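You operate a simulated robot arm through the tools that you are given. There is no shell and no other tool. Be economical: measure what you need, move in short steps, check, and stop when the job is done.

You run a simulated robot arm. Do the job below in one go: nothing can be reset, and whatever is moved stays where it is left.

JOB
Put the white weigh boat from the weighing bench on the upper shelf under the caps drawer. Open the lids drawer, take the purple wiping pad and put it in the inside of the lids drawer, then shut the drawer. Stack the hand cream tub labelled "RA26" from the bench over the lids drawer on top of the hand cream tub that says "NW92". Take the tiny tub with a red lid and leave it on the bench over the lids drawer. Put the small tub with a maroon lid on the finishing bench. Press the minus button of the tall mixer two times. Open the fridge door, take the medium jar with a sticker on its grey lid and put it on the top fridge shelf, then shut the door. The order is free. Set down upright: small tub with a maroon lid, medium jar with a sticker on its grey lid.

It is judged by the outcome, as a careful person would: the job done as asked, and still so three seconds after it is handed in. It fails if anything else is knocked over, pushed out of place, dropped, spilled or broken. A push-on lid holds only when it is set on centred and level and pressed home; a screw cap is set on level and turned clockwise until tight.

ROBOT AND FRAMES
A 7-joint arm with a fingered hand on a trunk, on a base that drives. Base frame: it is fixed to the floor where the robot stands at the start and does not move with it; the origin is under the middle of the robot, x ahead of it, y to its left, z up. Units: mm, rad, N and s.
With the tool pointing down near the work surface it reaches from about 100 to 660 mm from the robot's upright axis, wherever it stands. Its first joint turns from -1.204 to 3.002 rad. Places, roughly: bench over the lids drawer [600, -1900, 900]; finishing bench [600, 1200, 900]; fridge door [-1100, -4700, 400]; hand cream tub [500, -2000, 1000]; inside of the lids drawer [600, -1600, 700]; lids drawer [500, -1600, 800]; medium jar with a sticker on its grey lid [750, -3000, 1000]; minus button of the tall mixer [700, -2700, 1500]; purple wiping pad (7x5x3 cm) [800, -1800, 900]; small tub with a maroon lid [500, -2250, 500]; tiny tub with a red lid [500, -2250, 500]; top fridge shelf [-1100, -5000, 500]; upper shelf under the caps drawer (25x52 cm) [520, 780, 400]; white weigh boat (12x9x4 cm) [500, -100, 900]. Payload 3.4 kg.
Tool frame: the origin (TCP) lies between the finger pads and is the grasp point; the fingertips stand 39 mm ahead of it; z points along the fingers, y is the line along which they close. The gripper opens to 180 mm. The gripper's body begins 111 mm behind the TCP. The gripper is a hand of 3 fingers: y runs from the thumb to the fingers, the wrist lies at [0, 0, -262] in the tool frame, and closing takes about 1.5 s.
Orientation is that of the tool frame in the base frame, as a unit quaternion [x, y, z, w]. With the fingers straight down and closing along the base's y, the tool's x points along the base's -x, its y along +y and its z along -z.

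CONTROLS
- The arm moves only by the tool servo_tool. Its argument "steps" is a list of rows, each a list of 6 numbers: the turn, a rotation vector about the tool's x, y, z in degrees, then the shift along the tool's x, y, z in mm. In form: [[wx, wy, wz, dx, dy, dz], ...]. A call has 1 to 10 rows; each row shifts and turns the commanded pose from where the row before left it, along the tool's axes as they then stand. "hand" is the finger opening in mm, from 0 to 180, set as the call begins (left out, the last holds). A row lasts 0.2 s, in which the tool goes at most 50 mm and 0.15 rad; a call with a longer step from one row to the next is refused whole, and so is a gripper value outside its range. Where a pose cannot be reached the arm comes as near as it can. A force on the tool above 40 N (or 10 N above the force at the start of the call, whichever is more), or a blocked arm, ends the call early, and 0.2 s more pass. Each finger travels about 72 mm/s and halts on what it meets, pressing with about 24 N; the grip force reading is that of the motor and also rises with nothing between the fingers. The clock runs only during rows and for 0.2 s after the last one: add rows that do not move to give the fingers time. The reply holds the time, the measured pose of the TCP, the force on the tool along the base axes, the opening and the grip force, in the units named above and with some noise, with the torque about the TCP (base axes, N m) and any sound that the robot's microphone picked up.
- Cameras (640 x 400 px; columns grow to the right, rows downward): "scene" is now at [109.5, 33.4, 1782.4]; the picture's right is [0.59, -0.81, -0.00], its down [-0.73, -0.54, -0.42] and it looks along [0.33, 0.25, -0.91] (base axes); focal length 272 px, centre (320, 200). "wrist" rides on the gripper at [63, -36, -128] in the tool frame; the picture's right is [0.50, 0.87, 0.00], its down [-0.75, 0.43, -0.49] and it looks along [-0.43, 0.25, 0.87] (tool axes); focal length 226 px, centre (320, 200). There is no depth. A picture from a camera that has moved, and an enlarged one, comes with that camera's place and axes in the base frame and with its lens.
- get_image(camera): a new picture of that camera. It takes no simulated time.
- raise_lower(by): slides the trunk up (or, below 0, down) by that many mm; the arm and the scene camera ride with it, the base frame stays. It gives what a move gives, with no picture.
- steer(legs): drives the robot by 1 to 6 legs, each [ahead, left, turn to the left] in mm, mm and rad, along the robot's own axes; the way and the turn of a leg run together, so that a leg with both is an arc; at most 1500 mm and 3.142 rad a leg. The arm and the cameras ride along, it lands a little off, and it stops where it bumps. It gives what a move gives.
- set_fingers(finger1, finger2, thumb_bend): sets how far each is bent, from 0 (flat) to 1 (curled in); at 0.3 the hand is open as for a grip, at 0.7 the pads meet at the TCP. One left out holds its place. A second passes; each finger stops where it meets its share of the squeeze, and holds until it gets a number again. A gripper value or a shape takes the hand back. It gives what a move gives, with no picture; readings hold the bend of each and the force on the fingers (four entries, about 0 where the hand has none), thumb and palm.
- set_grasp(shape): the hand has 3 fingers and takes this shape, open, in about a second: jaw (thumb against the fingers, like two jaws); tri (thumb and two fingers); tip (a fingertip pinch); poke (one finger out to press); point (the index stretched); flat (the hand flat); cup (the hand cupped); fist (a fist). The gripper value then closes the fingers along that shape, each until it touches; the sizes above hold for jaw. It gives what a move gives, with no picture.
- turn_head(pan, tilt): turns the head with the scene camera to pan (to the left, within 2.496 rad either way) and tilt (down, from -0.506 to 1.204), counted from straight ahead of the robot. It gives what a move gives.
- zoom(camera, box): a new picture of the part [left, top, right, bottom] of that camera's present view, enlarged. It takes no simulated time.
- sign_off(): hands the job in; it is judged then, once.

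Go step by step. Nothing tells you exact positions but the pictures and the camera data: compare them with the known pose of the tool, close in by small moves and look again before you grip or let go. The budget is 493 turns and 234 pictures, counting those below and the enlarged ones. Unless the task says otherwise, let go and move clear before handing in.

The tools are called as name(argument=value, ...) on one line, values as JSON. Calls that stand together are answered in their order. servo_tool: Moves the arm, as the interface text tells. Its arguments: {"type":"object","properties":{"steps":{"type":"array"},"hand":{"type":"number"}},"required":["steps"]} The other tools are called the same way: raise_lower (by) slides the trunk up or down; set_grasp (shape) gives the hand a shape; set_fingers (finger1, finger2, thumb_bend) moves the fingers one by one; steer (legs) drives the base; turn_head (pan, tilt) turns the head that bears the scene camera; get_image (camera) takes a picture; zoom (camera, box) takes an enlarged picture of a part of a camera's view; sign_off () hands the job in.

At the start:

```text
time_s: 0.0
tool_pos: [334.2, 141.2, 1218.2]
ee_rot: [0.0, 1.0, 0.0, -0.001]
contact_force: [-0.7, -0.2, -0.2]
moment: [-0.01, 0.0, 0.03]
opening: 179.8
finger_force: 0.0
shape: jaw
bend: [0.3, 0.3, 0.3]
finger forces: [0.0, 0.0, 0.0, 0.0, 0.0, 0.0]
trunk travel left (down, up): [-275.0, 267.0]
robot x, y, heading: [-0.9, 0.7, 0.003]
head pan, tilt: [0.634, 1.14]
```

scene: 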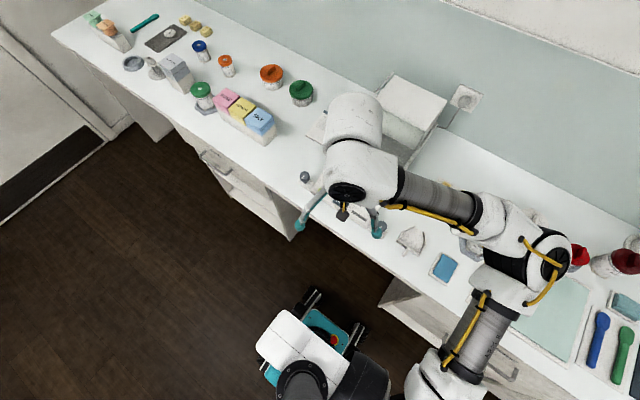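
wrist: 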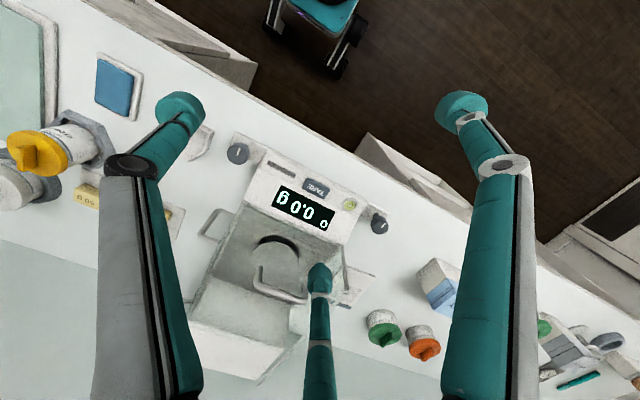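

I see the weighing bench ahead with the balance, and a small white boat around (490, -50). I'll look closer at it before moving.

zoom(camera="scene", box=[340, 180, 500, 300])

turn_head(pan=0.5, tilt=0.75)

get_image(camera="scene")

```text
3.33 times, centred on (420, 240) of scene
camera zoom: at [109.5, 33.4, 1782.4], right [0.59, -0.81, 0.0], down [-0.73, -0.54, -0.42], along [0.33, 0.25, -0.91], focal length 906 px, centre (-13, 67)
```

zoom: 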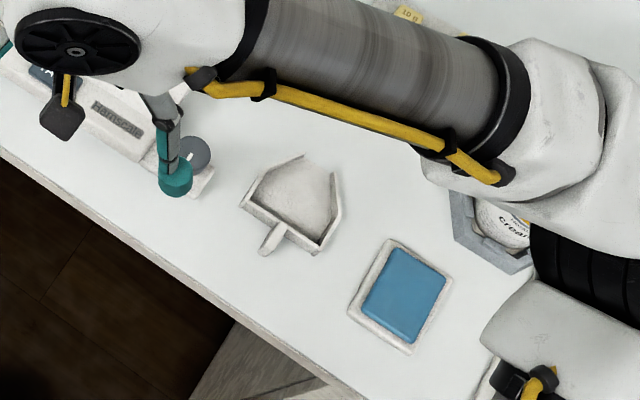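

```text
time_s: 0.9
tool_pos: [331.5, 142.4, 1218.8]
ee_rot: [0.0, 1.0, 0.001, 0.001]
contact_force: [-0.1, -0.7, 1.9]
moment: [0.02, 0.02, -0.02]
opening: 180.2
finger_force: 0.1
shape: jaw
bend: [0.3, 0.3, 0.3]
finger forces: [0.0, 0.1, 0.0, 0.0, 0.0, 0.0]
trunk travel left (down, up): [-275.0, 267.0]
robot x, y, heading: [-1.5, 2.5, -0.002]
head pan, tilt: [0.499, 0.75]
```

```text
230 pictures are left
camera scene: at [133.9, 37.3, 1810.5], right [0.48, -0.88, 0.0], down [-0.6, -0.33, -0.73], along [0.64, 0.35, -0.68], focal length 272 px, centre (320, 200)
```

scene: 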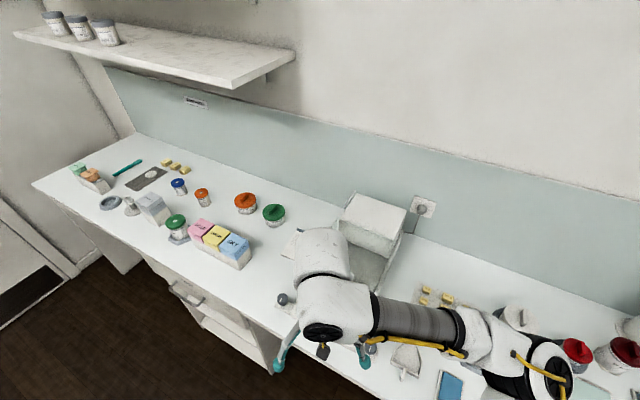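

The boat is a scoop with its handle toward -x. Next I look at the shelf unit under the caps drawer on my left, and along the bench on my right.

turn_head(pan=1.1, tilt=0.9)

get_image(camera="scene")

turn_head(pan=-0.8, tilt=0.6)

get_image(camera="scene")

```text
time_s: 1.9
tool_pos: [330.1, 141.4, 1219.7]
ee_rot: [0.0, 1.0, 0.0, 0.002]
contact_force: [1.3, -0.1, -0.9]
moment: [0.01, -0.01, 0.03]
opening: 180.1
finger_force: 0.0
shape: jaw
bend: [0.3, 0.3, 0.3]
finger forces: [0.0, 0.0, 0.0, 0.0, 0.0, 0.0]
trunk travel left (down, up): [-275.0, 267.0]
robot x, y, heading: [0.1, -3.3, 0.001]
head pan, tilt: [1.1, 0.901]
```

```text
229 pictures are left
camera scene: at [95.3, 64.9, 1798.9], right [0.89, -0.45, 0.0], down [-0.36, -0.7, -0.62], along [0.28, 0.55, -0.78], focal length 272 px, centre (320, 200)
```

scene: 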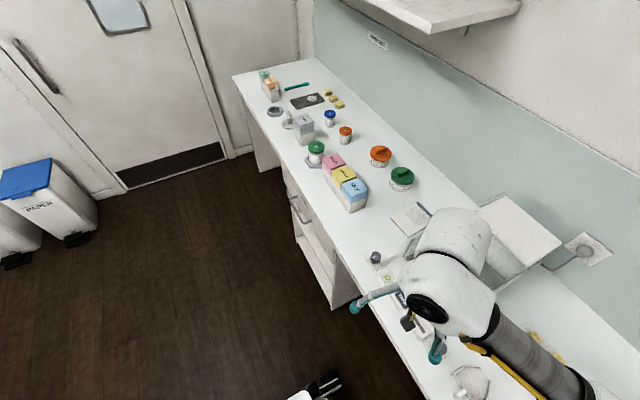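

```text
time_s: 3.7
tool_pos: [331.6, 142.5, 1218.7]
ee_rot: [0.0, 1.0, -0.001, 0.001]
contact_force: [0.0, 0.4, 0.8]
moment: [0.04, -0.02, 0.0]
opening: 179.8
finger_force: 0.0
shape: jaw
bend: [0.3, 0.3, 0.3]
finger forces: [0.1, 0.0, 0.0, 0.0, 0.0, 0.0]
trunk travel left (down, up): [-275.0, 267.0]
robot x, y, heading: [2.3, 0.2, 0.003]
head pan, tilt: [-0.799, 0.6]
```

```text
228 pictures are left
camera scene: at [122.7, -65.7, 1823.3], right [-0.72, -0.7, 0.0], down [-0.4, 0.41, -0.82], along [0.57, -0.59, -0.57], focal length 272 px, centre (320, 200)
```

scene: 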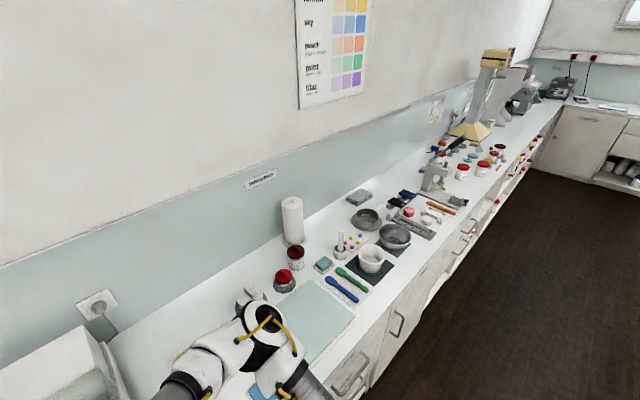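

The boat sits right of the balance. I'll bring the hand over near it for a wrist view.

servo_tool(steps=[[0, 0, 0, 0, -45, 0], [0, 0, 0, 0, -45, 0], [0, 0, 0, -10, -45, 0], [0, 0, 0, -20, -45, 0], [0, 0, 0, -20, -45, 20], [0, 0, 0, -20, -17, 20]])

get_image(camera="wrist")

```text
refused: row 5 steps farther than a row can; nothing moved
```

```text
227 pictures are left
camera wrist: at [267.4, 106.5, 1346.5], right [-0.5, 0.87, 0.0], down [0.75, 0.43, 0.49], along [0.43, 0.25, -0.87], focal length 226 px, centre (320, 200)
```

wrist: 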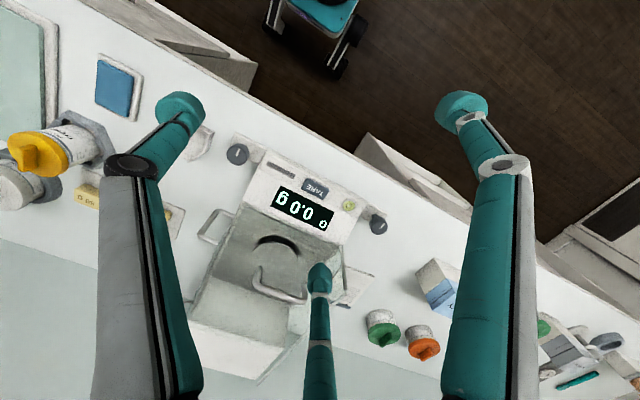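

servo_tool(steps=[[0, 0, 0, 0, -45, 0], [0, 0, 0, 0, -45, 0], [0, 0, 0, -10, -45, 0], [0, 0, 0, -20, -45, 0], [0, 0, 0, -20, -35, 20], [0, 0, 0, -20, -27, 20]])

get_image(camera="wrist")

```text
time_s: 5.1
tool_pos: [399.6, -103.5, 1173.7]
ee_rot: [-0.001, 1.0, 0.001, 0.001]
contact_force: [0.6, -0.2, -0.3]
moment: [0.01, 0.0, -0.02]
opening: 179.9
finger_force: 0.0
shape: jaw
bend: [0.3, 0.3, 0.3]
finger forces: [0.0, 0.0, 0.1, 0.0, 0.1, 0.1]
trunk travel left (down, up): [-275.0, 267.0]
robot x, y, heading: [-3.9, -0.5, 0.003]
head pan, tilt: [-0.799, 0.6]
```

```text
226 pictures are left
camera wrist: at [336.6, -140.5, 1302.1], right [-0.5, 0.87, 0.0], down [0.75, 0.43, 0.49], along [0.43, 0.25, -0.87], focal length 226 px, centre (320, 200)
```

wrist: 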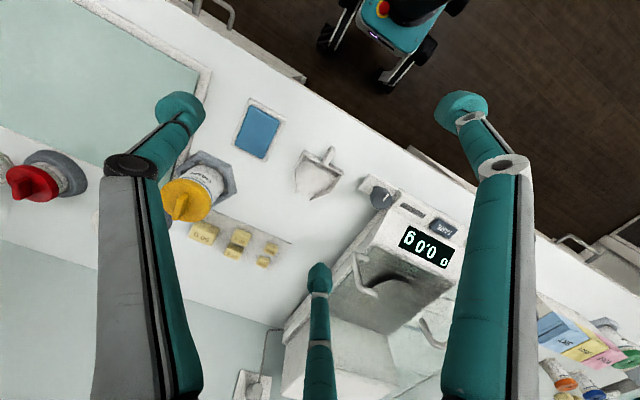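

zoom(camera="wrist", box=[230, 90, 410, 240])

```text
2.67 times, centred on (320, 165) of wrist
camera zoom: at [336.6, -140.5, 1302.1], right [-0.5, 0.87, 0.0], down [0.75, 0.43, 0.49], along [0.43, 0.25, -0.87], focal length 603 px, centre (320, 293)
```

zoom: 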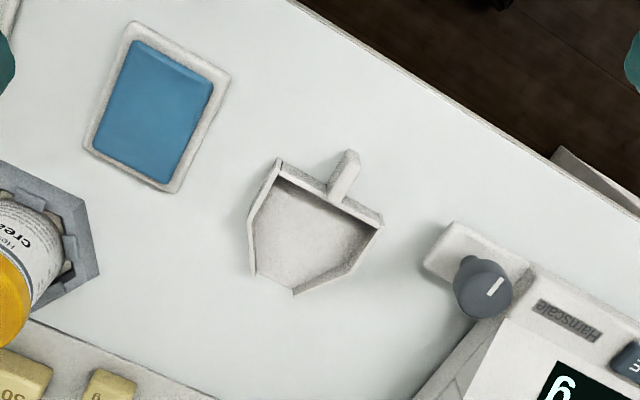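

The boat's handle is at about (438, -64), pointing to -x. The three fingers look spread, so I'll check how the "tip" and "tri" shapes look before choosing a grip.

set_grasp(shape="tip")

get_image(camera="wrist")

servo_tool(steps=[[0, 0, 0, 0, 0, 0], [0, 0, 0, 0, 0, 0], [0, 0, 0, 0, 0, 0], [0, 0, 0, 0, 0, 0], [0, 0, 0, 0, 0, 0], [0, 0, 0, 0, 0, 0], [0, 0, 0, 0, 0, 0]], hand=0)

get_image(camera="wrist")

```text
time_s: 6.0
tool_pos: [399.1, -101.9, 1175.2]
ee_rot: [0.0, 1.0, 0.001, 0.001]
contact_force: [-1.1, 0.3, 0.6]
moment: [-0.02, -0.01, 0.01]
opening: 179.9
finger_force: 0.0
shape: tip
bend: [0.3, 0.3, 0.3]
finger forces: [0.0, 0.0, 0.0, 0.0, 0.0, 0.0]
trunk travel left (down, up): [-275.0, 267.0]
robot x, y, heading: [-1.2, 1.5, -0.002]
head pan, tilt: [-0.799, 0.6]
```

```text
224 pictures are left
camera wrist: at [336.3, -137.9, 1302.6], right [-0.5, 0.87, 0.0], down [0.75, 0.43, 0.49], along [0.43, 0.25, -0.87], focal length 226 px, centre (320, 200)
```

wrist: 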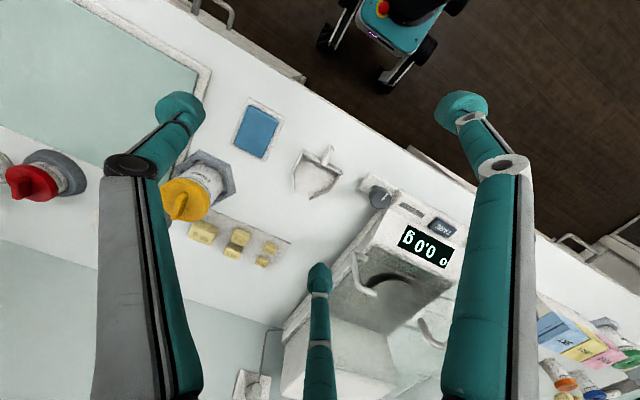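

```text
time_s: 7.6
tool_pos: [399.9, -100.0, 1175.6]
ee_rot: [0.0, 1.0, 0.0, 0.001]
contact_force: [0.2, -0.4, -0.4]
moment: [0.0, 0.04, 0.0]
opening: 0.2
finger_force: 19.9
shape: tip
bend: [0.66, 0.66, 0.66]
finger forces: [0.0, 0.0, 0.0, 0.0, 0.0, 0.1]
trunk travel left (down, up): [-275.0, 267.0]
robot x, y, heading: [3.6, 3.9, -0.0]
head pan, tilt: [-0.799, 0.6]
```

```text
223 pictures are left
camera wrist: at [336.4, -136.9, 1302.7], right [-0.5, 0.87, 0.0], down [0.75, 0.43, 0.49], along [0.43, 0.25, -0.87], focal length 226 px, centre (320, 200)
```

wrist: 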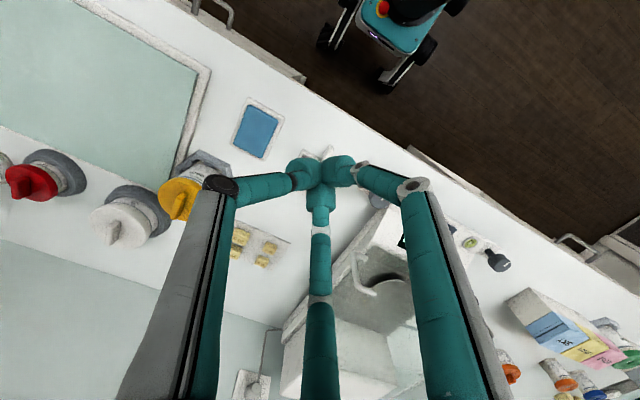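

All three fingers meet at the middle like a chuck. I'll plan a forward-facing pinch of the handle (thumb on top), so back off a bit, open, and turn the hand.

steer(legs=[[-200, 0, 0]])

servo_tool(steps=[[0, 0, -8.3, 0, 0, 0], [0, 0, -8.3, 0, 0, 0], [0, 0, -8.3, 0, 0, 0], [0, 0, -8.3, 0, 0, 0], [0, 0, -8.3, 0, 0, 0], [0, 0, -8.3, 0, 0, 0], [0, 0, -8.3, 0, 0, 0], [0, 0, -8.3, 0, 0, 0], [0, 0, -8.3, 0, 0, 0], [0, 0, -8.3, 0, 0, 0]], hand=100)

servo_tool(steps=[[0, 0, -7, 0, 0, 0], [8.2, 0, 0, 0, 0, 0], [8.2, 0, 0, 0, 0, 0], [8.2, 0, 0, 0, 0, 0], [8.2, 0, 0, 0, 0, 0], [8.2, 0, 0, 0, 0, 0], [8.2, 0, 0, 0, 0, 0], [8.2, 0, 0, 0, 0, 0], [2.6, 0, 0, 0, 0, 0]])

get_image(camera="wrist")

```text
time_s: 9.2
tool_pos: [202.0, -98.9, 1177.6]
ee_rot: [-0.001, 1.0, 0.0, 0.001]
contact_force: [-0.1, -0.7, 0.7]
moment: [0.0, 0.0, 0.02]
opening: 0.0
finger_force: 24.2
shape: tip
bend: [0.66, 0.66, 0.66]
finger forces: [0.0, 0.1, 0.1, 0.0, 0.1, 0.0]
trunk travel left (down, up): [-275.0, 267.0]
robot x, y, heading: [-198.8, -4.9, 0.007]
head pan, tilt: [-0.799, 0.6]
```

```text
time_s: 11.4
tool_pos: [200.3, -96.5, 1176.1]
ee_rot: [-0.665, 0.747, -0.002, 0.001]
contact_force: [0.9, -0.7, 0.2]
moment: [0.03, -0.01, 0.02]
opening: 99.5
finger_force: 0.1
shape: tip
bend: [0.7, 0.7, 0.7]
finger forces: [0.0, 0.1, 0.0, 0.1, 0.0, 0.0]
trunk travel left (down, up): [-275.0, 267.0]
robot x, y, heading: [-195.3, 0.6, 0.004]
head pan, tilt: [-0.799, 0.6]
```

```text
time_s: 13.4
tool_pos: [199.1, -96.4, 1176.8]
ee_rot: [0.692, -0.69, 0.152, -0.152]
contact_force: [0.2, -0.5, -0.9]
moment: [0.05, 0.0, -0.03]
opening: 99.4
finger_force: 0.0
shape: tip
bend: [0.7, 0.7, 0.7]
finger forces: [0.1, 0.1, 0.0, 0.1, 0.0, 0.0]
out of reach, approached as far as the arm can: row 5, 6, 7, 8
trunk travel left (down, up): [-275.0, 267.0]
robot x, y, heading: [-196.5, -2.2, 0.003]
head pan, tilt: [-0.799, 0.6]
```

```text
222 pictures are left
camera wrist: at [178.5, -158.7, 1307.7], right [-0.78, -0.5, -0.36], down [-0.6, 0.75, 0.26], along [0.14, 0.42, -0.89], focal length 226 px, centre (320, 200)
```

wrist: 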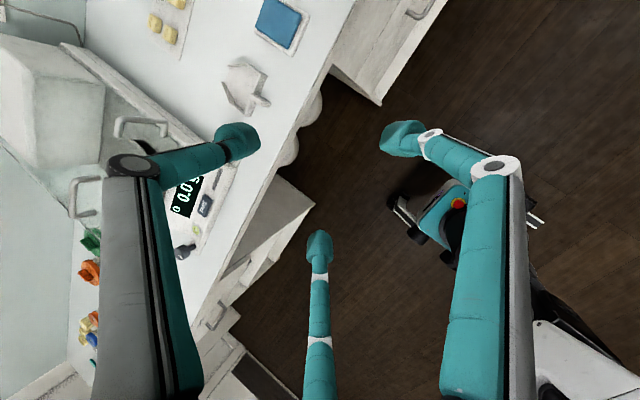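

The wrist is too close to the robot to pitch. I extend forward first, then pitch.

servo_tool(steps=[[0, 0, 0, 0, -45, 20], [0, 0, 0, 0, -45, 20], [0, 0, 0, 0, -45, 20], [0, 0, 0, 0, -45, 20]])

servo_tool(steps=[[8, 0, 0, 0, 0, 0], [8, 0, 0, 0, 0, 0], [8, 0, 0, 0, 0, 0], [8, 0, 0, 0, 0, 0]])

```text
time_s: 14.4
tool_pos: [397.0, -95.9, 1188.6]
ee_rot: [0.688, -0.686, 0.168, -0.167]
contact_force: [-0.6, -0.1, -0.9]
moment: [-0.02, 0.01, 0.03]
opening: 99.4
finger_force: 0.1
shape: tip
bend: [0.7, 0.7, 0.7]
finger forces: [0.0, 0.0, 0.0, 0.0, 0.0, 0.1]
trunk travel left (down, up): [-275.0, 267.0]
robot x, y, heading: [-200.1, -2.2, -0.002]
head pan, tilt: [-0.799, 0.6]
```

```text
time_s: 15.4
tool_pos: [395.8, -98.2, 1188.7]
ee_rot: [0.615, -0.612, 0.351, -0.351]
contact_force: [-0.1, -0.3, -0.1]
moment: [0.03, 0.0, -0.03]
opening: 99.6
finger_force: 0.0
shape: tip
bend: [0.7, 0.7, 0.7]
finger forces: [0.0, 0.0, 0.0, 0.1, 0.0, 0.0]
trunk travel left (down, up): [-275.0, 267.0]
robot x, y, heading: [-194.6, -2.0, 0.006]
head pan, tilt: [-0.799, 0.6]
```

servo_tool(steps=[[0, 0, 0, 0, 38.8, 22.8], [0, 0, 0, 0, 38.8, 22.8], [0, 0, 0, 0, 38.8, 22.8], [0, 0, 0, 0, 38.8, 22.8]])

get_image(camera="wrist")

```text
time_s: 16.4
tool_pos: [395.7, -100.2, 1006.3]
ee_rot: [0.615, -0.613, 0.351, -0.351]
contact_force: [-0.2, 0.1, -0.9]
moment: [0.01, 0.02, -0.01]
opening: 99.3
finger_force: 0.1
shape: tip
bend: [0.7, 0.7, 0.7]
finger forces: [0.1, 0.0, 0.1, 0.0, 0.1, 0.0]
trunk travel left (down, up): [-275.0, 267.0]
robot x, y, heading: [-198.8, 5.1, 0.001]
head pan, tilt: [-0.799, 0.6]
```

```text
221 pictures are left
camera wrist: at [304.9, -163.6, 1102.2], right [-0.44, -0.5, -0.75], down [-0.65, 0.75, -0.13], along [0.62, 0.43, -0.65], focal length 226 px, centre (320, 200)
```

wrist: 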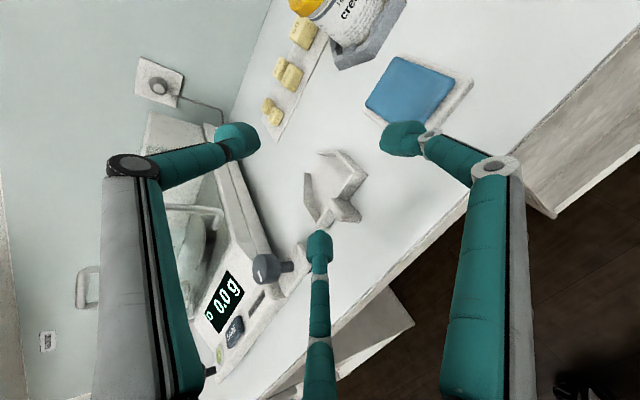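

zoom(camera="wrist", box=[270, 120, 430, 240])

```text
3.33 times, centred on (350, 180) of wrist
camera zoom: at [304.9, -163.6, 1102.2], right [-0.44, -0.5, -0.75], down [-0.65, 0.75, -0.13], along [0.62, 0.43, -0.65], focal length 754 px, centre (220, 267)
```

zoom: 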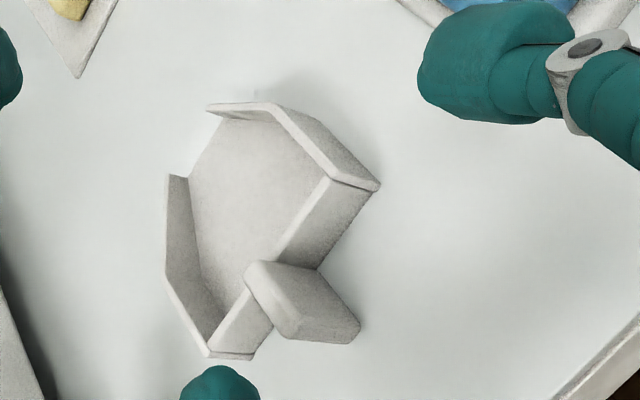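

The handle is a solid block about 13 mm wide and 35 mm tall, standing right down to the bench, so I need a side pinch. Let me check how high the shelf gap is before choosing the tilt.

turn_head(pan=0.95, tilt=0.7)

zoom(camera="scene", box=[160, 80, 480, 280])

```text
time_s: 18.2
tool_pos: [397.1, -99.7, 1006.3]
ee_rot: [0.615, -0.614, 0.35, -0.35]
contact_force: [0.7, -0.4, 0.1]
moment: [-0.02, 0.03, 0.0]
opening: 99.5
finger_force: 0.0
shape: tip
bend: [0.7, 0.7, 0.7]
finger forces: [0.1, 0.0, 0.1, 0.0, 0.0, 0.0]
trunk travel left (down, up): [-275.0, 267.0]
robot x, y, heading: [-201.2, 1.4, 0.001]
head pan, tilt: [0.949, 0.7]
```

```text
2.00 times, centred on (320, 180) of scene
camera zoom: at [-87.6, 62.4, 1815.1], right [0.81, -0.58, 0.0], down [-0.38, -0.52, -0.77], along [0.44, 0.63, -0.64], focal length 544 px, centre (320, 240)
```

zoom: 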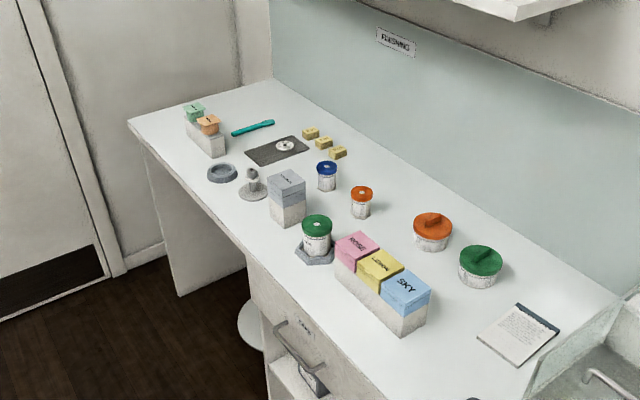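

steer(legs=[[-350, 0, 0], [0, 780, 0]])

raise_lower(by=-270)

turn_head(pan=0.0, tilt=0.8)

get_image(camera="scene")

get_image(camera="wrist")

```text
time_s: 24.4
tool_pos: [64.1, 701.9, 1006.4]
ee_rot: [-0.609, 0.619, -0.352, 0.349]
contact_force: [-0.1, 0.2, -0.3]
moment: [0.02, -0.01, 0.0]
opening: 99.7
finger_force: 0.0
shape: tip
bend: [0.7, 0.7, 0.7]
finger forces: [0.0, 0.1, 0.0, 0.0, 0.1, 0.0]
trunk travel left (down, up): [-275.0, 267.0]
robot x, y, heading: [-527.5, 815.4, -0.015]
head pan, tilt: [0.949, 0.7]
```

```text
time_s: 27.1
tool_pos: [74.7, 710.3, 624.2]
ee_rot: [-0.647, 0.656, -0.278, 0.271]
contact_force: [0.6, -1.1, -0.2]
moment: [0.01, 0.01, -0.02]
opening: 99.7
finger_force: 0.0
shape: tip
bend: [0.7, 0.7, 0.7]
finger forces: [0.0, 0.0, 0.0, 0.0, 0.0, 0.0]
trunk travel left (down, up): [-5.0, 537.0]
robot x, y, heading: [-527.4, 819.5, -0.016]
head pan, tilt: [0.949, 0.7]
```

```text
time_s: 28.4
tool_pos: [74.6, 709.7, 624.2]
ee_rot: [-0.648, 0.656, -0.278, 0.27]
contact_force: [-0.4, -0.1, -0.4]
moment: [0.0, 0.0, 0.03]
opening: 99.5
finger_force: 0.1
shape: tip
bend: [0.7, 0.7, 0.7]
finger forces: [0.0, 0.1, 0.0, 0.0, 0.0, 0.0]
trunk travel left (down, up): [-5.0, 537.0]
robot x, y, heading: [-533.1, 811.9, -0.014]
head pan, tilt: [0.0, 0.799]
```

```text
218 pictures are left
camera scene: at [18.3, 806.2, 1455.8], right [-0.01, -1.0, 0.0], down [-0.72, 0.01, -0.69], along [0.69, -0.01, -0.72], focal length 272 px, centre (320, 200)
```

scene: 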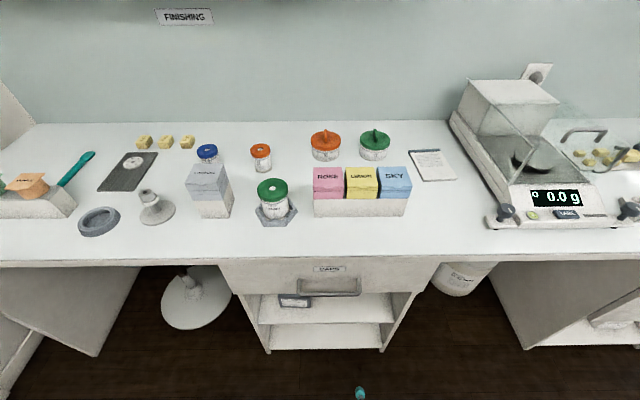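

```text
217 pictures are left
camera wrist: at [7.0, 648.3, 739.7], right [-0.61, -0.5, -0.62], down [-0.65, 0.76, 0.03], along [0.46, 0.42, -0.79], focal length 226 px, centre (320, 200)
```

wrist: 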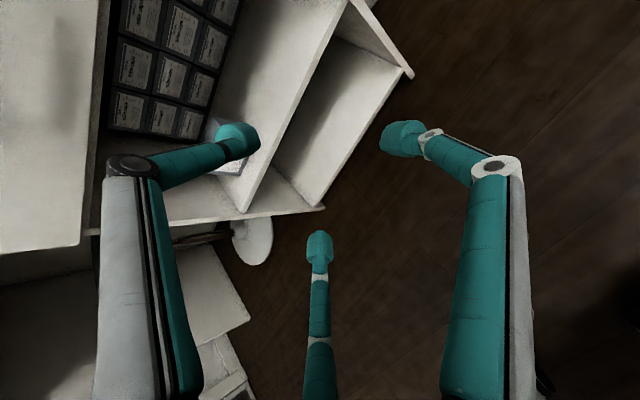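

zoom(camera="scene", box=[220, 250, 440, 370])

servo_tool(steps=[[8, 0, 0, 0, 0, 0], [8, 0, 0, 0, 0, 0], [8, 0, 0, 0, 0, 0]])

get_image(camera="wrist")

```text
2.91 times, centred on (330, 310) of scene
camera zoom: at [18.3, 806.2, 1455.8], right [-0.01, -1.0, 0.0], down [-0.72, 0.01, -0.69], along [0.69, -0.01, -0.72], focal length 791 px, centre (291, -120)
```

zoom: 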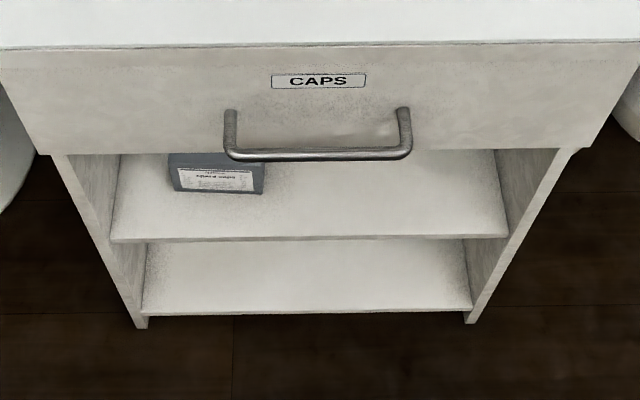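

```text
time_s: 29.2
tool_pos: [73.9, 707.2, 623.2]
ee_rot: [-0.577, 0.583, -0.408, 0.401]
contact_force: [-0.3, 0.2, 0.9]
moment: [-0.01, 0.02, 0.01]
opening: 99.9
finger_force: 0.0
shape: tip
bend: [0.7, 0.7, 0.7]
finger forces: [0.0, 0.1, 0.0, 0.1, 0.1, 0.0]
trunk travel left (down, up): [-5.0, 537.0]
robot x, y, heading: [-529.2, 814.7, -0.018]
head pan, tilt: [0.0, 0.799]
```

```text
215 pictures are left
camera wrist: at [-34.4, 646.2, 702.6], right [-0.31, -0.5, -0.81], down [-0.6, 0.76, -0.24], along [0.74, 0.41, -0.53], focal length 226 px, centre (320, 200)
```

wrist: 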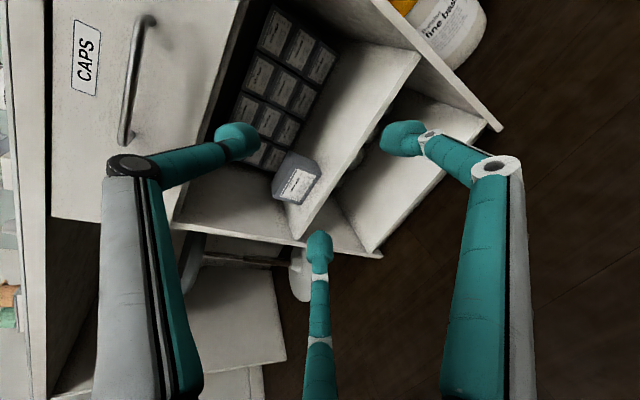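

Shelf top is around z≈390 with a ~300 mm gap; the right front part is free. I'll go back to the boat with the hand pitched ~45°, thumb on the +y side.

raise_lower(by=270)

servo_tool(steps=[[0, 0, -8.3, 0, 0, 0], [0, 0, -8.3, 0, 0, 0], [0, 0, -8.3, 0, 0, 0], [0, 0, -8.3, 0, 0, 0], [0, 0, -8.3, 0, 0, 0], [0, 0, -8.3, 0, 0, 0], [0, 0, -8.3, 0, 0, 0], [0, 0, -8.3, 0, 0, 0], [0, 0, -8.3, 0, 0, 0], [0, 0, -8.3, 0, 0, 0]])

```text
time_s: 31.9
tool_pos: [74.6, 710.0, 893.5]
ee_rot: [-0.577, 0.584, -0.408, 0.4]
contact_force: [0.2, -0.1, 0.2]
moment: [0.01, 0.03, 0.01]
opening: 99.8
finger_force: 0.0
shape: tip
bend: [0.7, 0.7, 0.7]
finger forces: [0.1, 0.1, 0.0, 0.0, 0.0, 0.2]
trunk travel left (down, up): [-275.0, 267.0]
robot x, y, heading: [-529.8, 817.3, -0.013]
head pan, tilt: [0.0, 0.799]
```

```text
time_s: 34.1
tool_pos: [74.8, 708.9, 894.1]
ee_rot: [0.82, -0.053, 0.57, -0.028]
contact_force: [-0.1, -0.2, 0.0]
moment: [-0.02, -0.04, -0.04]
opening: 99.8
finger_force: 0.2
shape: tip
bend: [0.7, 0.7, 0.7]
finger forces: [0.0, 0.0, 0.0, 0.0, 0.0, 0.0]
trunk travel left (down, up): [-275.0, 267.0]
robot x, y, heading: [-533.6, 815.2, -0.017]
head pan, tilt: [0.0, 0.799]
```

servo_tool(steps=[[0, 0, -7, 0, 0, 0]])

turn_head(pan=0, tilt=1.1)

get_image(camera="scene")

```text
time_s: 34.5
tool_pos: [74.2, 710.0, 893.8]
ee_rot: [0.822, -0.003, 0.57, 0.007]
contact_force: [-0.3, 0.7, 0.2]
moment: [0.03, -0.01, 0.05]
opening: 99.7
finger_force: 0.1
shape: tip
bend: [0.7, 0.7, 0.7]
finger forces: [0.0, 0.1, 0.0, 0.1, 0.0, 0.1]
trunk travel left (down, up): [-275.0, 267.0]
robot x, y, heading: [-528.8, 815.0, -0.017]
head pan, tilt: [0.0, 0.799]
```

```text
time_s: 35.3
tool_pos: [74.6, 709.9, 894.1]
ee_rot: [0.821, -0.004, 0.571, 0.006]
contact_force: [0.0, 0.4, -0.7]
moment: [-0.01, -0.02, 0.0]
opening: 99.9
finger_force: 0.2
shape: tip
bend: [0.7, 0.7, 0.7]
finger forces: [0.0, 0.0, 0.0, 0.0, 0.0, 0.0]
trunk travel left (down, up): [-275.0, 267.0]
robot x, y, heading: [-527.4, 816.2, -0.014]
head pan, tilt: [0.0, 1.1]
```

```text
214 pictures are left
camera scene: at [-404.8, 808.2, 1784.9], right [-0.01, -1.0, 0.0], down [-0.89, 0.01, -0.45], along [0.45, 0.0, -0.89], focal length 272 px, centre (320, 200)
```

scene: 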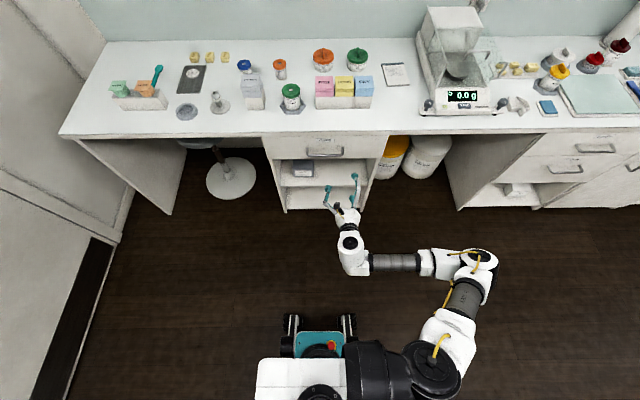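

Orientation is as planned. I pitch to 45° nose-down, lift, and drive back to the boat.

servo_tool(steps=[[0, -8.2, 0, 0, 0, 0], [0, -8.2, 0, 0, 0, 0], [0, -8, 0, 0, 0, 0], [0, 0, 0, 35, 0, -35], [0, 0, 0, 35, 0, -35], [0, 0, 0, 35, 0, -35], [0, 0, 0, 35, 0, -35]])

steer(legs=[[0, -774, 0.015], [330, 0, 0]])

get_image(camera="wrist")

```text
time_s: 36.9
tool_pos: [71.3, 711.8, 1089.5]
ee_rot: [0.923, -0.004, 0.384, 0.005]
contact_force: [0.1, 0.3, 0.1]
moment: [-0.01, -0.01, 0.03]
opening: 99.8
finger_force: 0.0
shape: tip
bend: [0.7, 0.7, 0.7]
finger forces: [0.1, 0.0, 0.0, 0.0, 0.0, 0.1]
trunk travel left (down, up): [-275.0, 267.0]
robot x, y, heading: [-527.7, 817.2, -0.013]
head pan, tilt: [0.0, 1.1]
```

```text
time_s: 42.9
tool_pos: [415.6, -30.4, 1088.0]
ee_rot: [0.923, 0.011, 0.384, -0.001]
contact_force: [-0.5, -1.0, 0.3]
moment: [0.01, 0.02, 0.01]
opening: 99.7
finger_force: 0.1
shape: tip
bend: [0.7, 0.7, 0.7]
finger forces: [0.0, 0.1, 0.0, 0.0, 0.0, 0.1]
trunk travel left (down, up): [-275.0, 267.0]
robot x, y, heading: [-193.7, 50.5, 0.024]
head pan, tilt: [0.0, 1.1]
```

```text
213 pictures are left
camera wrist: at [366.9, 5.4, 1222.2], right [0.37, -0.86, 0.36], down [-0.87, -0.46, -0.19], along [0.32, -0.24, -0.91], focal length 226 px, centre (320, 200)
```

wrist: 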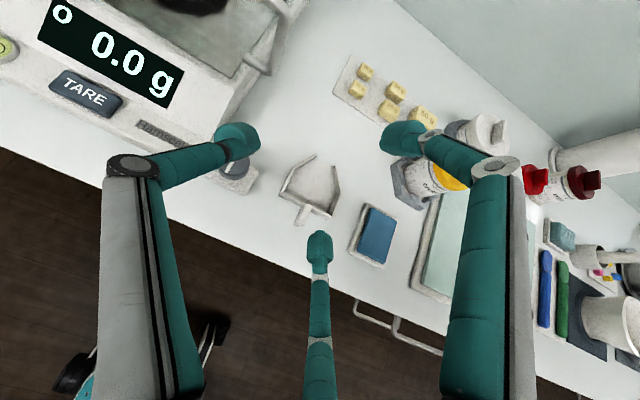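

servo_tool(steps=[[0, 0, 0, 0, 31, 0], [0, 0, 0, -25, 0, 25], [0, 0, 0, -25, 0, 25], [0, 0, 0, -20, 0, 20]], hand=55)

get_image(camera="wrist")

zoom(camera="wrist", box=[240, 120, 400, 240])

```text
time_s: 43.9
tool_pos: [414.3, -59.8, 992.5]
ee_rot: [0.923, 0.011, 0.385, -0.001]
contact_force: [-0.3, -0.3, -0.1]
moment: [-0.01, 0.0, -0.01]
opening: 55.5
finger_force: 0.0
shape: tip
bend: [0.72, 0.72, 0.74]
finger forces: [0.1, 0.0, 0.0, 0.0, 0.1, 0.0]
trunk travel left (down, up): [-275.0, 267.0]
robot x, y, heading: [-191.1, 55.2, 0.026]
head pan, tilt: [0.0, 1.1]
```

```text
212 pictures are left
camera wrist: at [366.7, -22.8, 1125.5], right [0.37, -0.86, 0.36], down [-0.87, -0.46, -0.19], along [0.32, -0.25, -0.91], focal length 226 px, centre (320, 200)
```

wrist: 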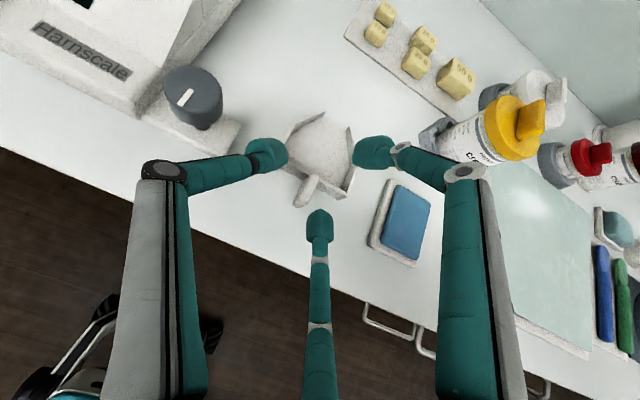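

```text
3.33 times, centred on (320, 180) of wrist
camera zoom: at [366.7, -22.8, 1125.5], right [0.37, -0.86, 0.36], down [-0.87, -0.46, -0.19], along [0.32, -0.25, -0.91], focal length 754 px, centre (320, 267)
```

zoom: 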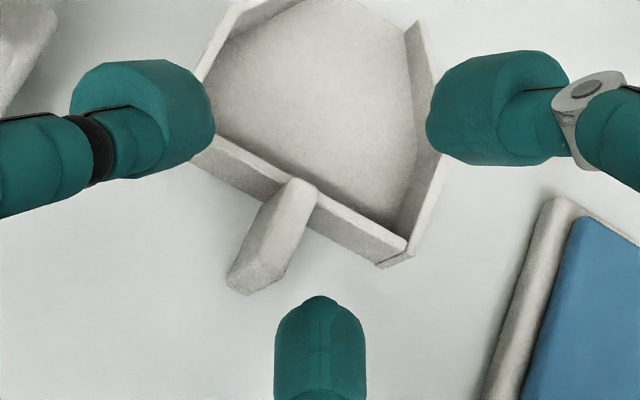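

The three fingers are 120° apart, so the better hold is across the boat's back wall: thumb inside, two fingers outside flanking the handle. I lift a little and roll the hand so the thumb is on top/front.

servo_tool(steps=[[0, 0, 0, 30, 0, -30], [0, 0, 8.3, 0, 0, 0], [0, 0, 8.3, 0, 0, 0], [0, 0, 8.3, 0, 0, 0], [0, 0, 8.3, 0, 0, 0], [0, 0, 8.3, 0, 0, 0], [0, 0, 8.3, 0, 0, 0], [0, 0, 8.3, 0, 0, 0], [0, 0, 8.3, 0, 0, 0], [0, 0, 8.3, 0, 0, 0]])

servo_tool(steps=[[0, 0, 8.3, 0, 0, 0], [0, 0, 7, 0, 0, 0], [-5, 0, 0, 0, 0, 0]])

get_image(camera="wrist")

```text
time_s: 46.1
tool_pos: [413.7, -61.4, 1032.5]
ee_rot: [0.74, -0.551, 0.304, -0.236]
contact_force: [-0.1, 0.5, 1.1]
moment: [0.03, -0.01, 0.03]
opening: 55.6
finger_force: 0.0
shape: tip
bend: [0.72, 0.72, 0.74]
finger forces: [0.0, 0.0, 0.0, 0.0, 0.0, 0.0]
trunk travel left (down, up): [-275.0, 267.0]
robot x, y, heading: [-188.6, 51.2, 0.021]
head pan, tilt: [0.0, 1.1]
```

```text
time_s: 46.9
tool_pos: [412.8, -59.2, 1033.5]
ee_rot: [0.672, -0.655, 0.243, -0.244]
contact_force: [-0.3, 0.0, -0.8]
moment: [0.01, 0.0, 0.02]
opening: 55.3
finger_force: 0.0
shape: tip
bend: [0.72, 0.72, 0.74]
finger forces: [0.0, 0.0, 0.1, 0.0, 0.0, 0.0]
trunk travel left (down, up): [-275.0, 267.0]
robot x, y, heading: [-193.0, 52.9, 0.026]
head pan, tilt: [0.0, 1.1]
```

```text
210 pictures are left
camera wrist: at [359.3, -122.7, 1154.0], right [-0.65, -0.52, -0.56], down [-0.67, 0.74, 0.09], along [0.37, 0.43, -0.83], focal length 226 px, centre (320, 200)
```

wrist: 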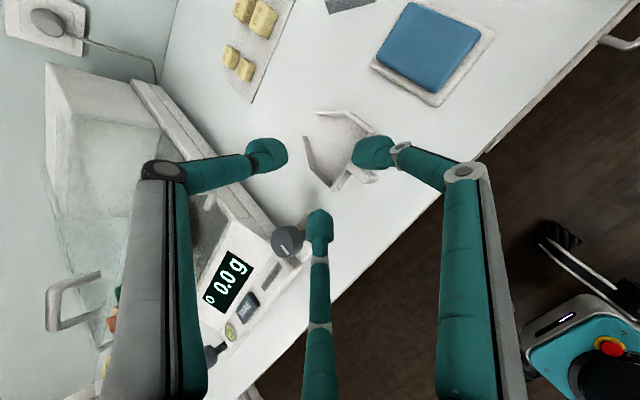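

servo_tool(steps=[[0, 0, 0, 0, 17.4, 44.1], [0, 0, 0, 0, 0, 0]], hand=45)

zoom(camera="wrist", box=[220, 100, 420, 250])

```text
time_s: 47.5
tool_pos: [428.6, -58.7, 989.9]
ee_rot: [0.671, -0.656, 0.244, -0.244]
contact_force: [-0.2, -0.6, 0.6]
moment: [-0.01, 0.02, 0.02]
opening: 45.3
finger_force: 0.0
shape: tip
bend: [0.72, 0.72, 0.74]
finger forces: [0.0, 0.0, 0.0, 0.0, 0.0, 0.0]
trunk travel left (down, up): [-275.0, 267.0]
robot x, y, heading: [-191.8, 51.4, 0.024]
head pan, tilt: [0.0, 1.1]
```

```text
2.67 times, centred on (320, 175) of wrist
camera zoom: at [374.6, -121.9, 1110.1], right [-0.65, -0.52, -0.56], down [-0.67, 0.74, 0.09], along [0.37, 0.43, -0.83], focal length 603 px, centre (320, 267)
```

zoom: 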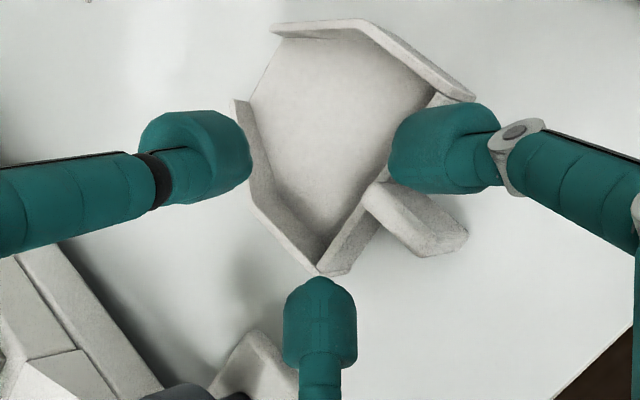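

servo_tool(steps=[[-6, 0, 0, 0, 0, 0], [-6, 0, 0, 0, 0, 0], [0, 0, 0, 2, 7, 18.5], [0, 0, 0, 0, 0, 0]])

zoom(camera="wrist", box=[220, 100, 420, 250])

```text
time_s: 48.5
tool_pos: [430.8, -60.7, 968.9]
ee_rot: [0.693, -0.678, 0.174, -0.173]
contact_force: [0.4, 0.0, -0.8]
moment: [0.02, 0.01, 0.01]
opening: 45.3
finger_force: 0.0
shape: tip
bend: [0.72, 0.72, 0.74]
finger forces: [0.0, 0.0, 0.0, 0.0, 0.0, 0.0]
trunk travel left (down, up): [-275.0, 267.0]
robot x, y, heading: [-191.8, 53.9, 0.024]
head pan, tilt: [0.0, 1.1]
```

```text
2.67 times, centred on (320, 175) of wrist
camera zoom: at [403.2, -123.9, 1098.4], right [-0.75, -0.52, -0.41], down [-0.63, 0.74, 0.22], along [0.19, 0.42, -0.89], focal length 603 px, centre (320, 267)
```

zoom: 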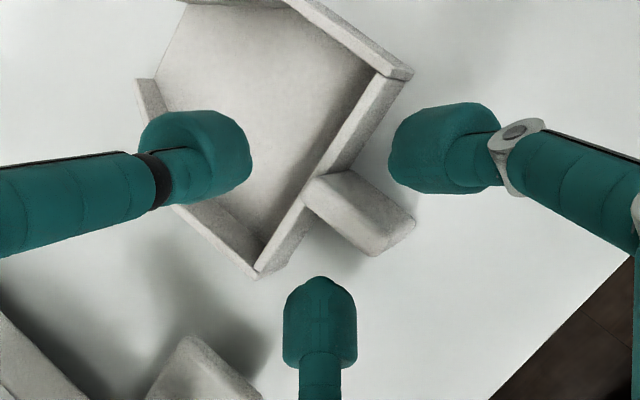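

servo_tool(steps=[[0, 0, 0, -3, 9.8, 18.5], [0, 0, 0, 0, 0, 0]])

zoom(camera="wrist", box=[220, 100, 420, 250])

```text
time_s: 49.1
tool_pos: [431.2, -59.1, 947.5]
ee_rot: [0.694, -0.676, 0.174, -0.173]
contact_force: [0.4, 0.9, -0.8]
moment: [0.03, 0.0, -0.01]
opening: 45.3
finger_force: 0.1
shape: tip
bend: [0.72, 0.72, 0.74]
finger forces: [0.0, 0.0, 0.0, 0.0, 0.0, 0.1]
trunk travel left (down, up): [-275.0, 267.0]
robot x, y, heading: [-192.8, 55.1, 0.021]
head pan, tilt: [0.0, 1.1]
```

```text
2.67 times, centred on (320, 175) of wrist
camera zoom: at [402.7, -121.5, 1077.2], right [-0.75, -0.52, -0.41], down [-0.63, 0.74, 0.22], along [0.19, 0.42, -0.89], focal length 603 px, centre (320, 267)
```

zoom: 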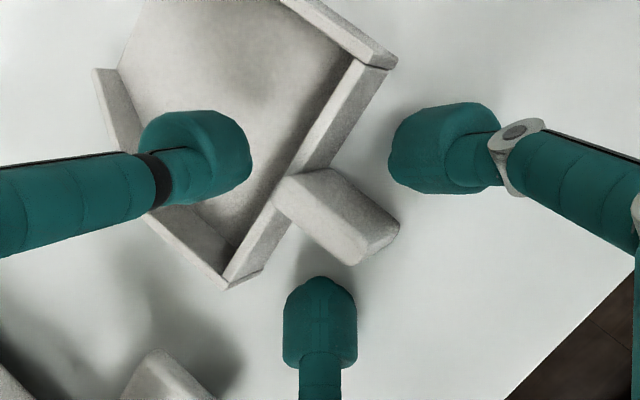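

servo_tool(steps=[[0, 0, 0, 0, 0, 0], [0, 0, 0, 0, 0, 0], [0, 0, 0, 0, 0, 0], [0, 0, 0, 0, 0, 0], [0, 0, 0, 0, 0, 0]], hand=0)

zoom(camera="wrist", box=[220, 100, 420, 250])

```text
time_s: 50.3
tool_pos: [430.9, -59.4, 948.2]
ee_rot: [0.694, -0.677, 0.174, -0.173]
contact_force: [0.2, 0.1, 4.7]
moment: [0.0, 0.06, 0.01]
opening: 8.1
finger_force: 24.0
shape: tip
bend: [0.71, 0.71, 0.71]
finger forces: [25.6, 26.2, 0.1, 0.0, 21.3, 0.0]
trunk travel left (down, up): [-275.0, 267.0]
robot x, y, heading: [-189.7, 50.1, 0.02]
head pan, tilt: [0.0, 1.1]
```

```text
2.67 times, centred on (320, 175) of wrist
camera zoom: at [402.7, -121.4, 1077.5], right [-0.75, -0.52, -0.41], down [-0.63, 0.74, 0.22], along [0.19, 0.42, -0.89], focal length 603 px, centre (320, 267)
```

zoom: 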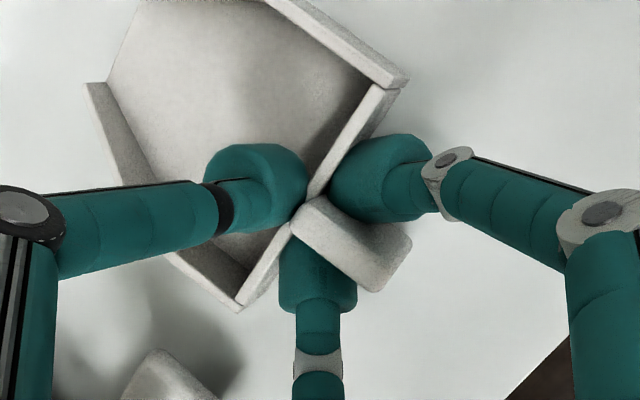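

A firm grip on the boat's back wall. Lifting now.

servo_tool(steps=[[0, 0, 0, 0, -9.4, -17.6], [0, 0, 0, 0, -18.8, -35.2], [0, 0, 0, 0, -18.8, -35.2], [0, 0, 0, 0, -18.8, -35.2], [0, 0, 0, 0, 0, 0]])

get_image(camera="wrist")

```text
time_s: 51.5
tool_pos: [430.7, -57.6, 1087.4]
ee_rot: [0.694, -0.677, 0.173, -0.172]
contact_force: [0.0, 0.1, -0.3]
moment: [-0.02, 0.03, 0.0]
opening: 7.8
finger_force: 24.0
shape: tip
bend: [0.71, 0.71, 0.72]
finger forces: [23.4, 23.8, 0.0, 0.0, 20.0, 0.0]
trunk travel left (down, up): [-275.0, 267.0]
robot x, y, heading: [-188.0, 52.7, 0.025]
head pan, tilt: [0.0, 1.1]
```

```text
205 pictures are left
camera wrist: at [403.4, -120.5, 1217.6], right [-0.75, -0.52, -0.41], down [-0.63, 0.74, 0.22], along [0.19, 0.42, -0.89], focal length 226 px, centre (320, 200)
```

wrist: 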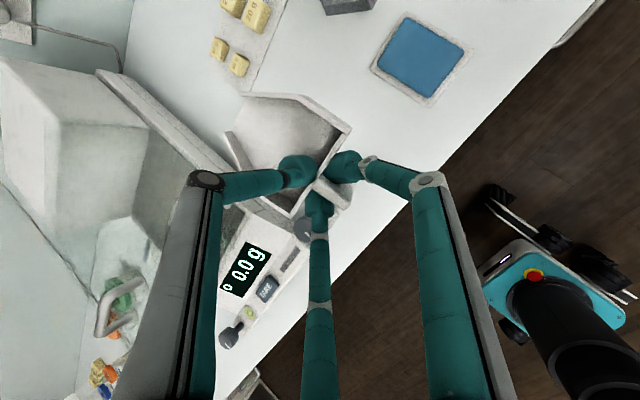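

steer(legs=[[-400, 0, -0.02], [0, 715, 0]])

raise_lower(by=-270)

get_image(camera="scene")

```text
time_s: 57.4
tool_pos: [26.9, 613.6, 1087.5]
ee_rot: [0.686, -0.685, 0.175, -0.171]
contact_force: [-0.2, -0.5, -0.3]
moment: [0.04, 0.02, -0.02]
opening: 8.0
finger_force: 23.9
shape: tip
bend: [0.71, 0.71, 0.72]
finger forces: [23.5, 24.1, 0.0, 0.0, 20.0, 0.0]
trunk travel left (down, up): [-275.0, 267.0]
robot x, y, heading: [-592.6, 736.7, 0.003]
head pan, tilt: [0.0, 1.1]
```

```text
time_s: 60.1
tool_pos: [24.1, 620.2, 820.8]
ee_rot: [0.687, -0.683, 0.178, -0.171]
contact_force: [-0.4, -0.4, 0.7]
moment: [0.05, 0.02, 0.01]
opening: 8.1
finger_force: 23.9
shape: tip
bend: [0.71, 0.71, 0.72]
finger forces: [23.6, 24.3, 0.1, 0.1, 20.1, 0.1]
trunk travel left (down, up): [-5.0, 537.0]
robot x, y, heading: [-592.5, 743.7, 0.002]
head pan, tilt: [0.0, 1.1]
```

```text
204 pictures are left
camera scene: at [-62.2, 735.5, 1433.9], right [0.0, -1.0, 0.0], down [-0.89, 0.0, -0.45], along [0.45, 0.0, -0.89], focal length 272 px, centre (320, 200)
```

scene: 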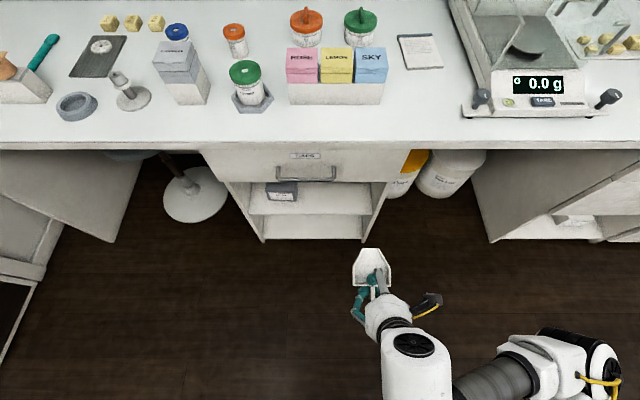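

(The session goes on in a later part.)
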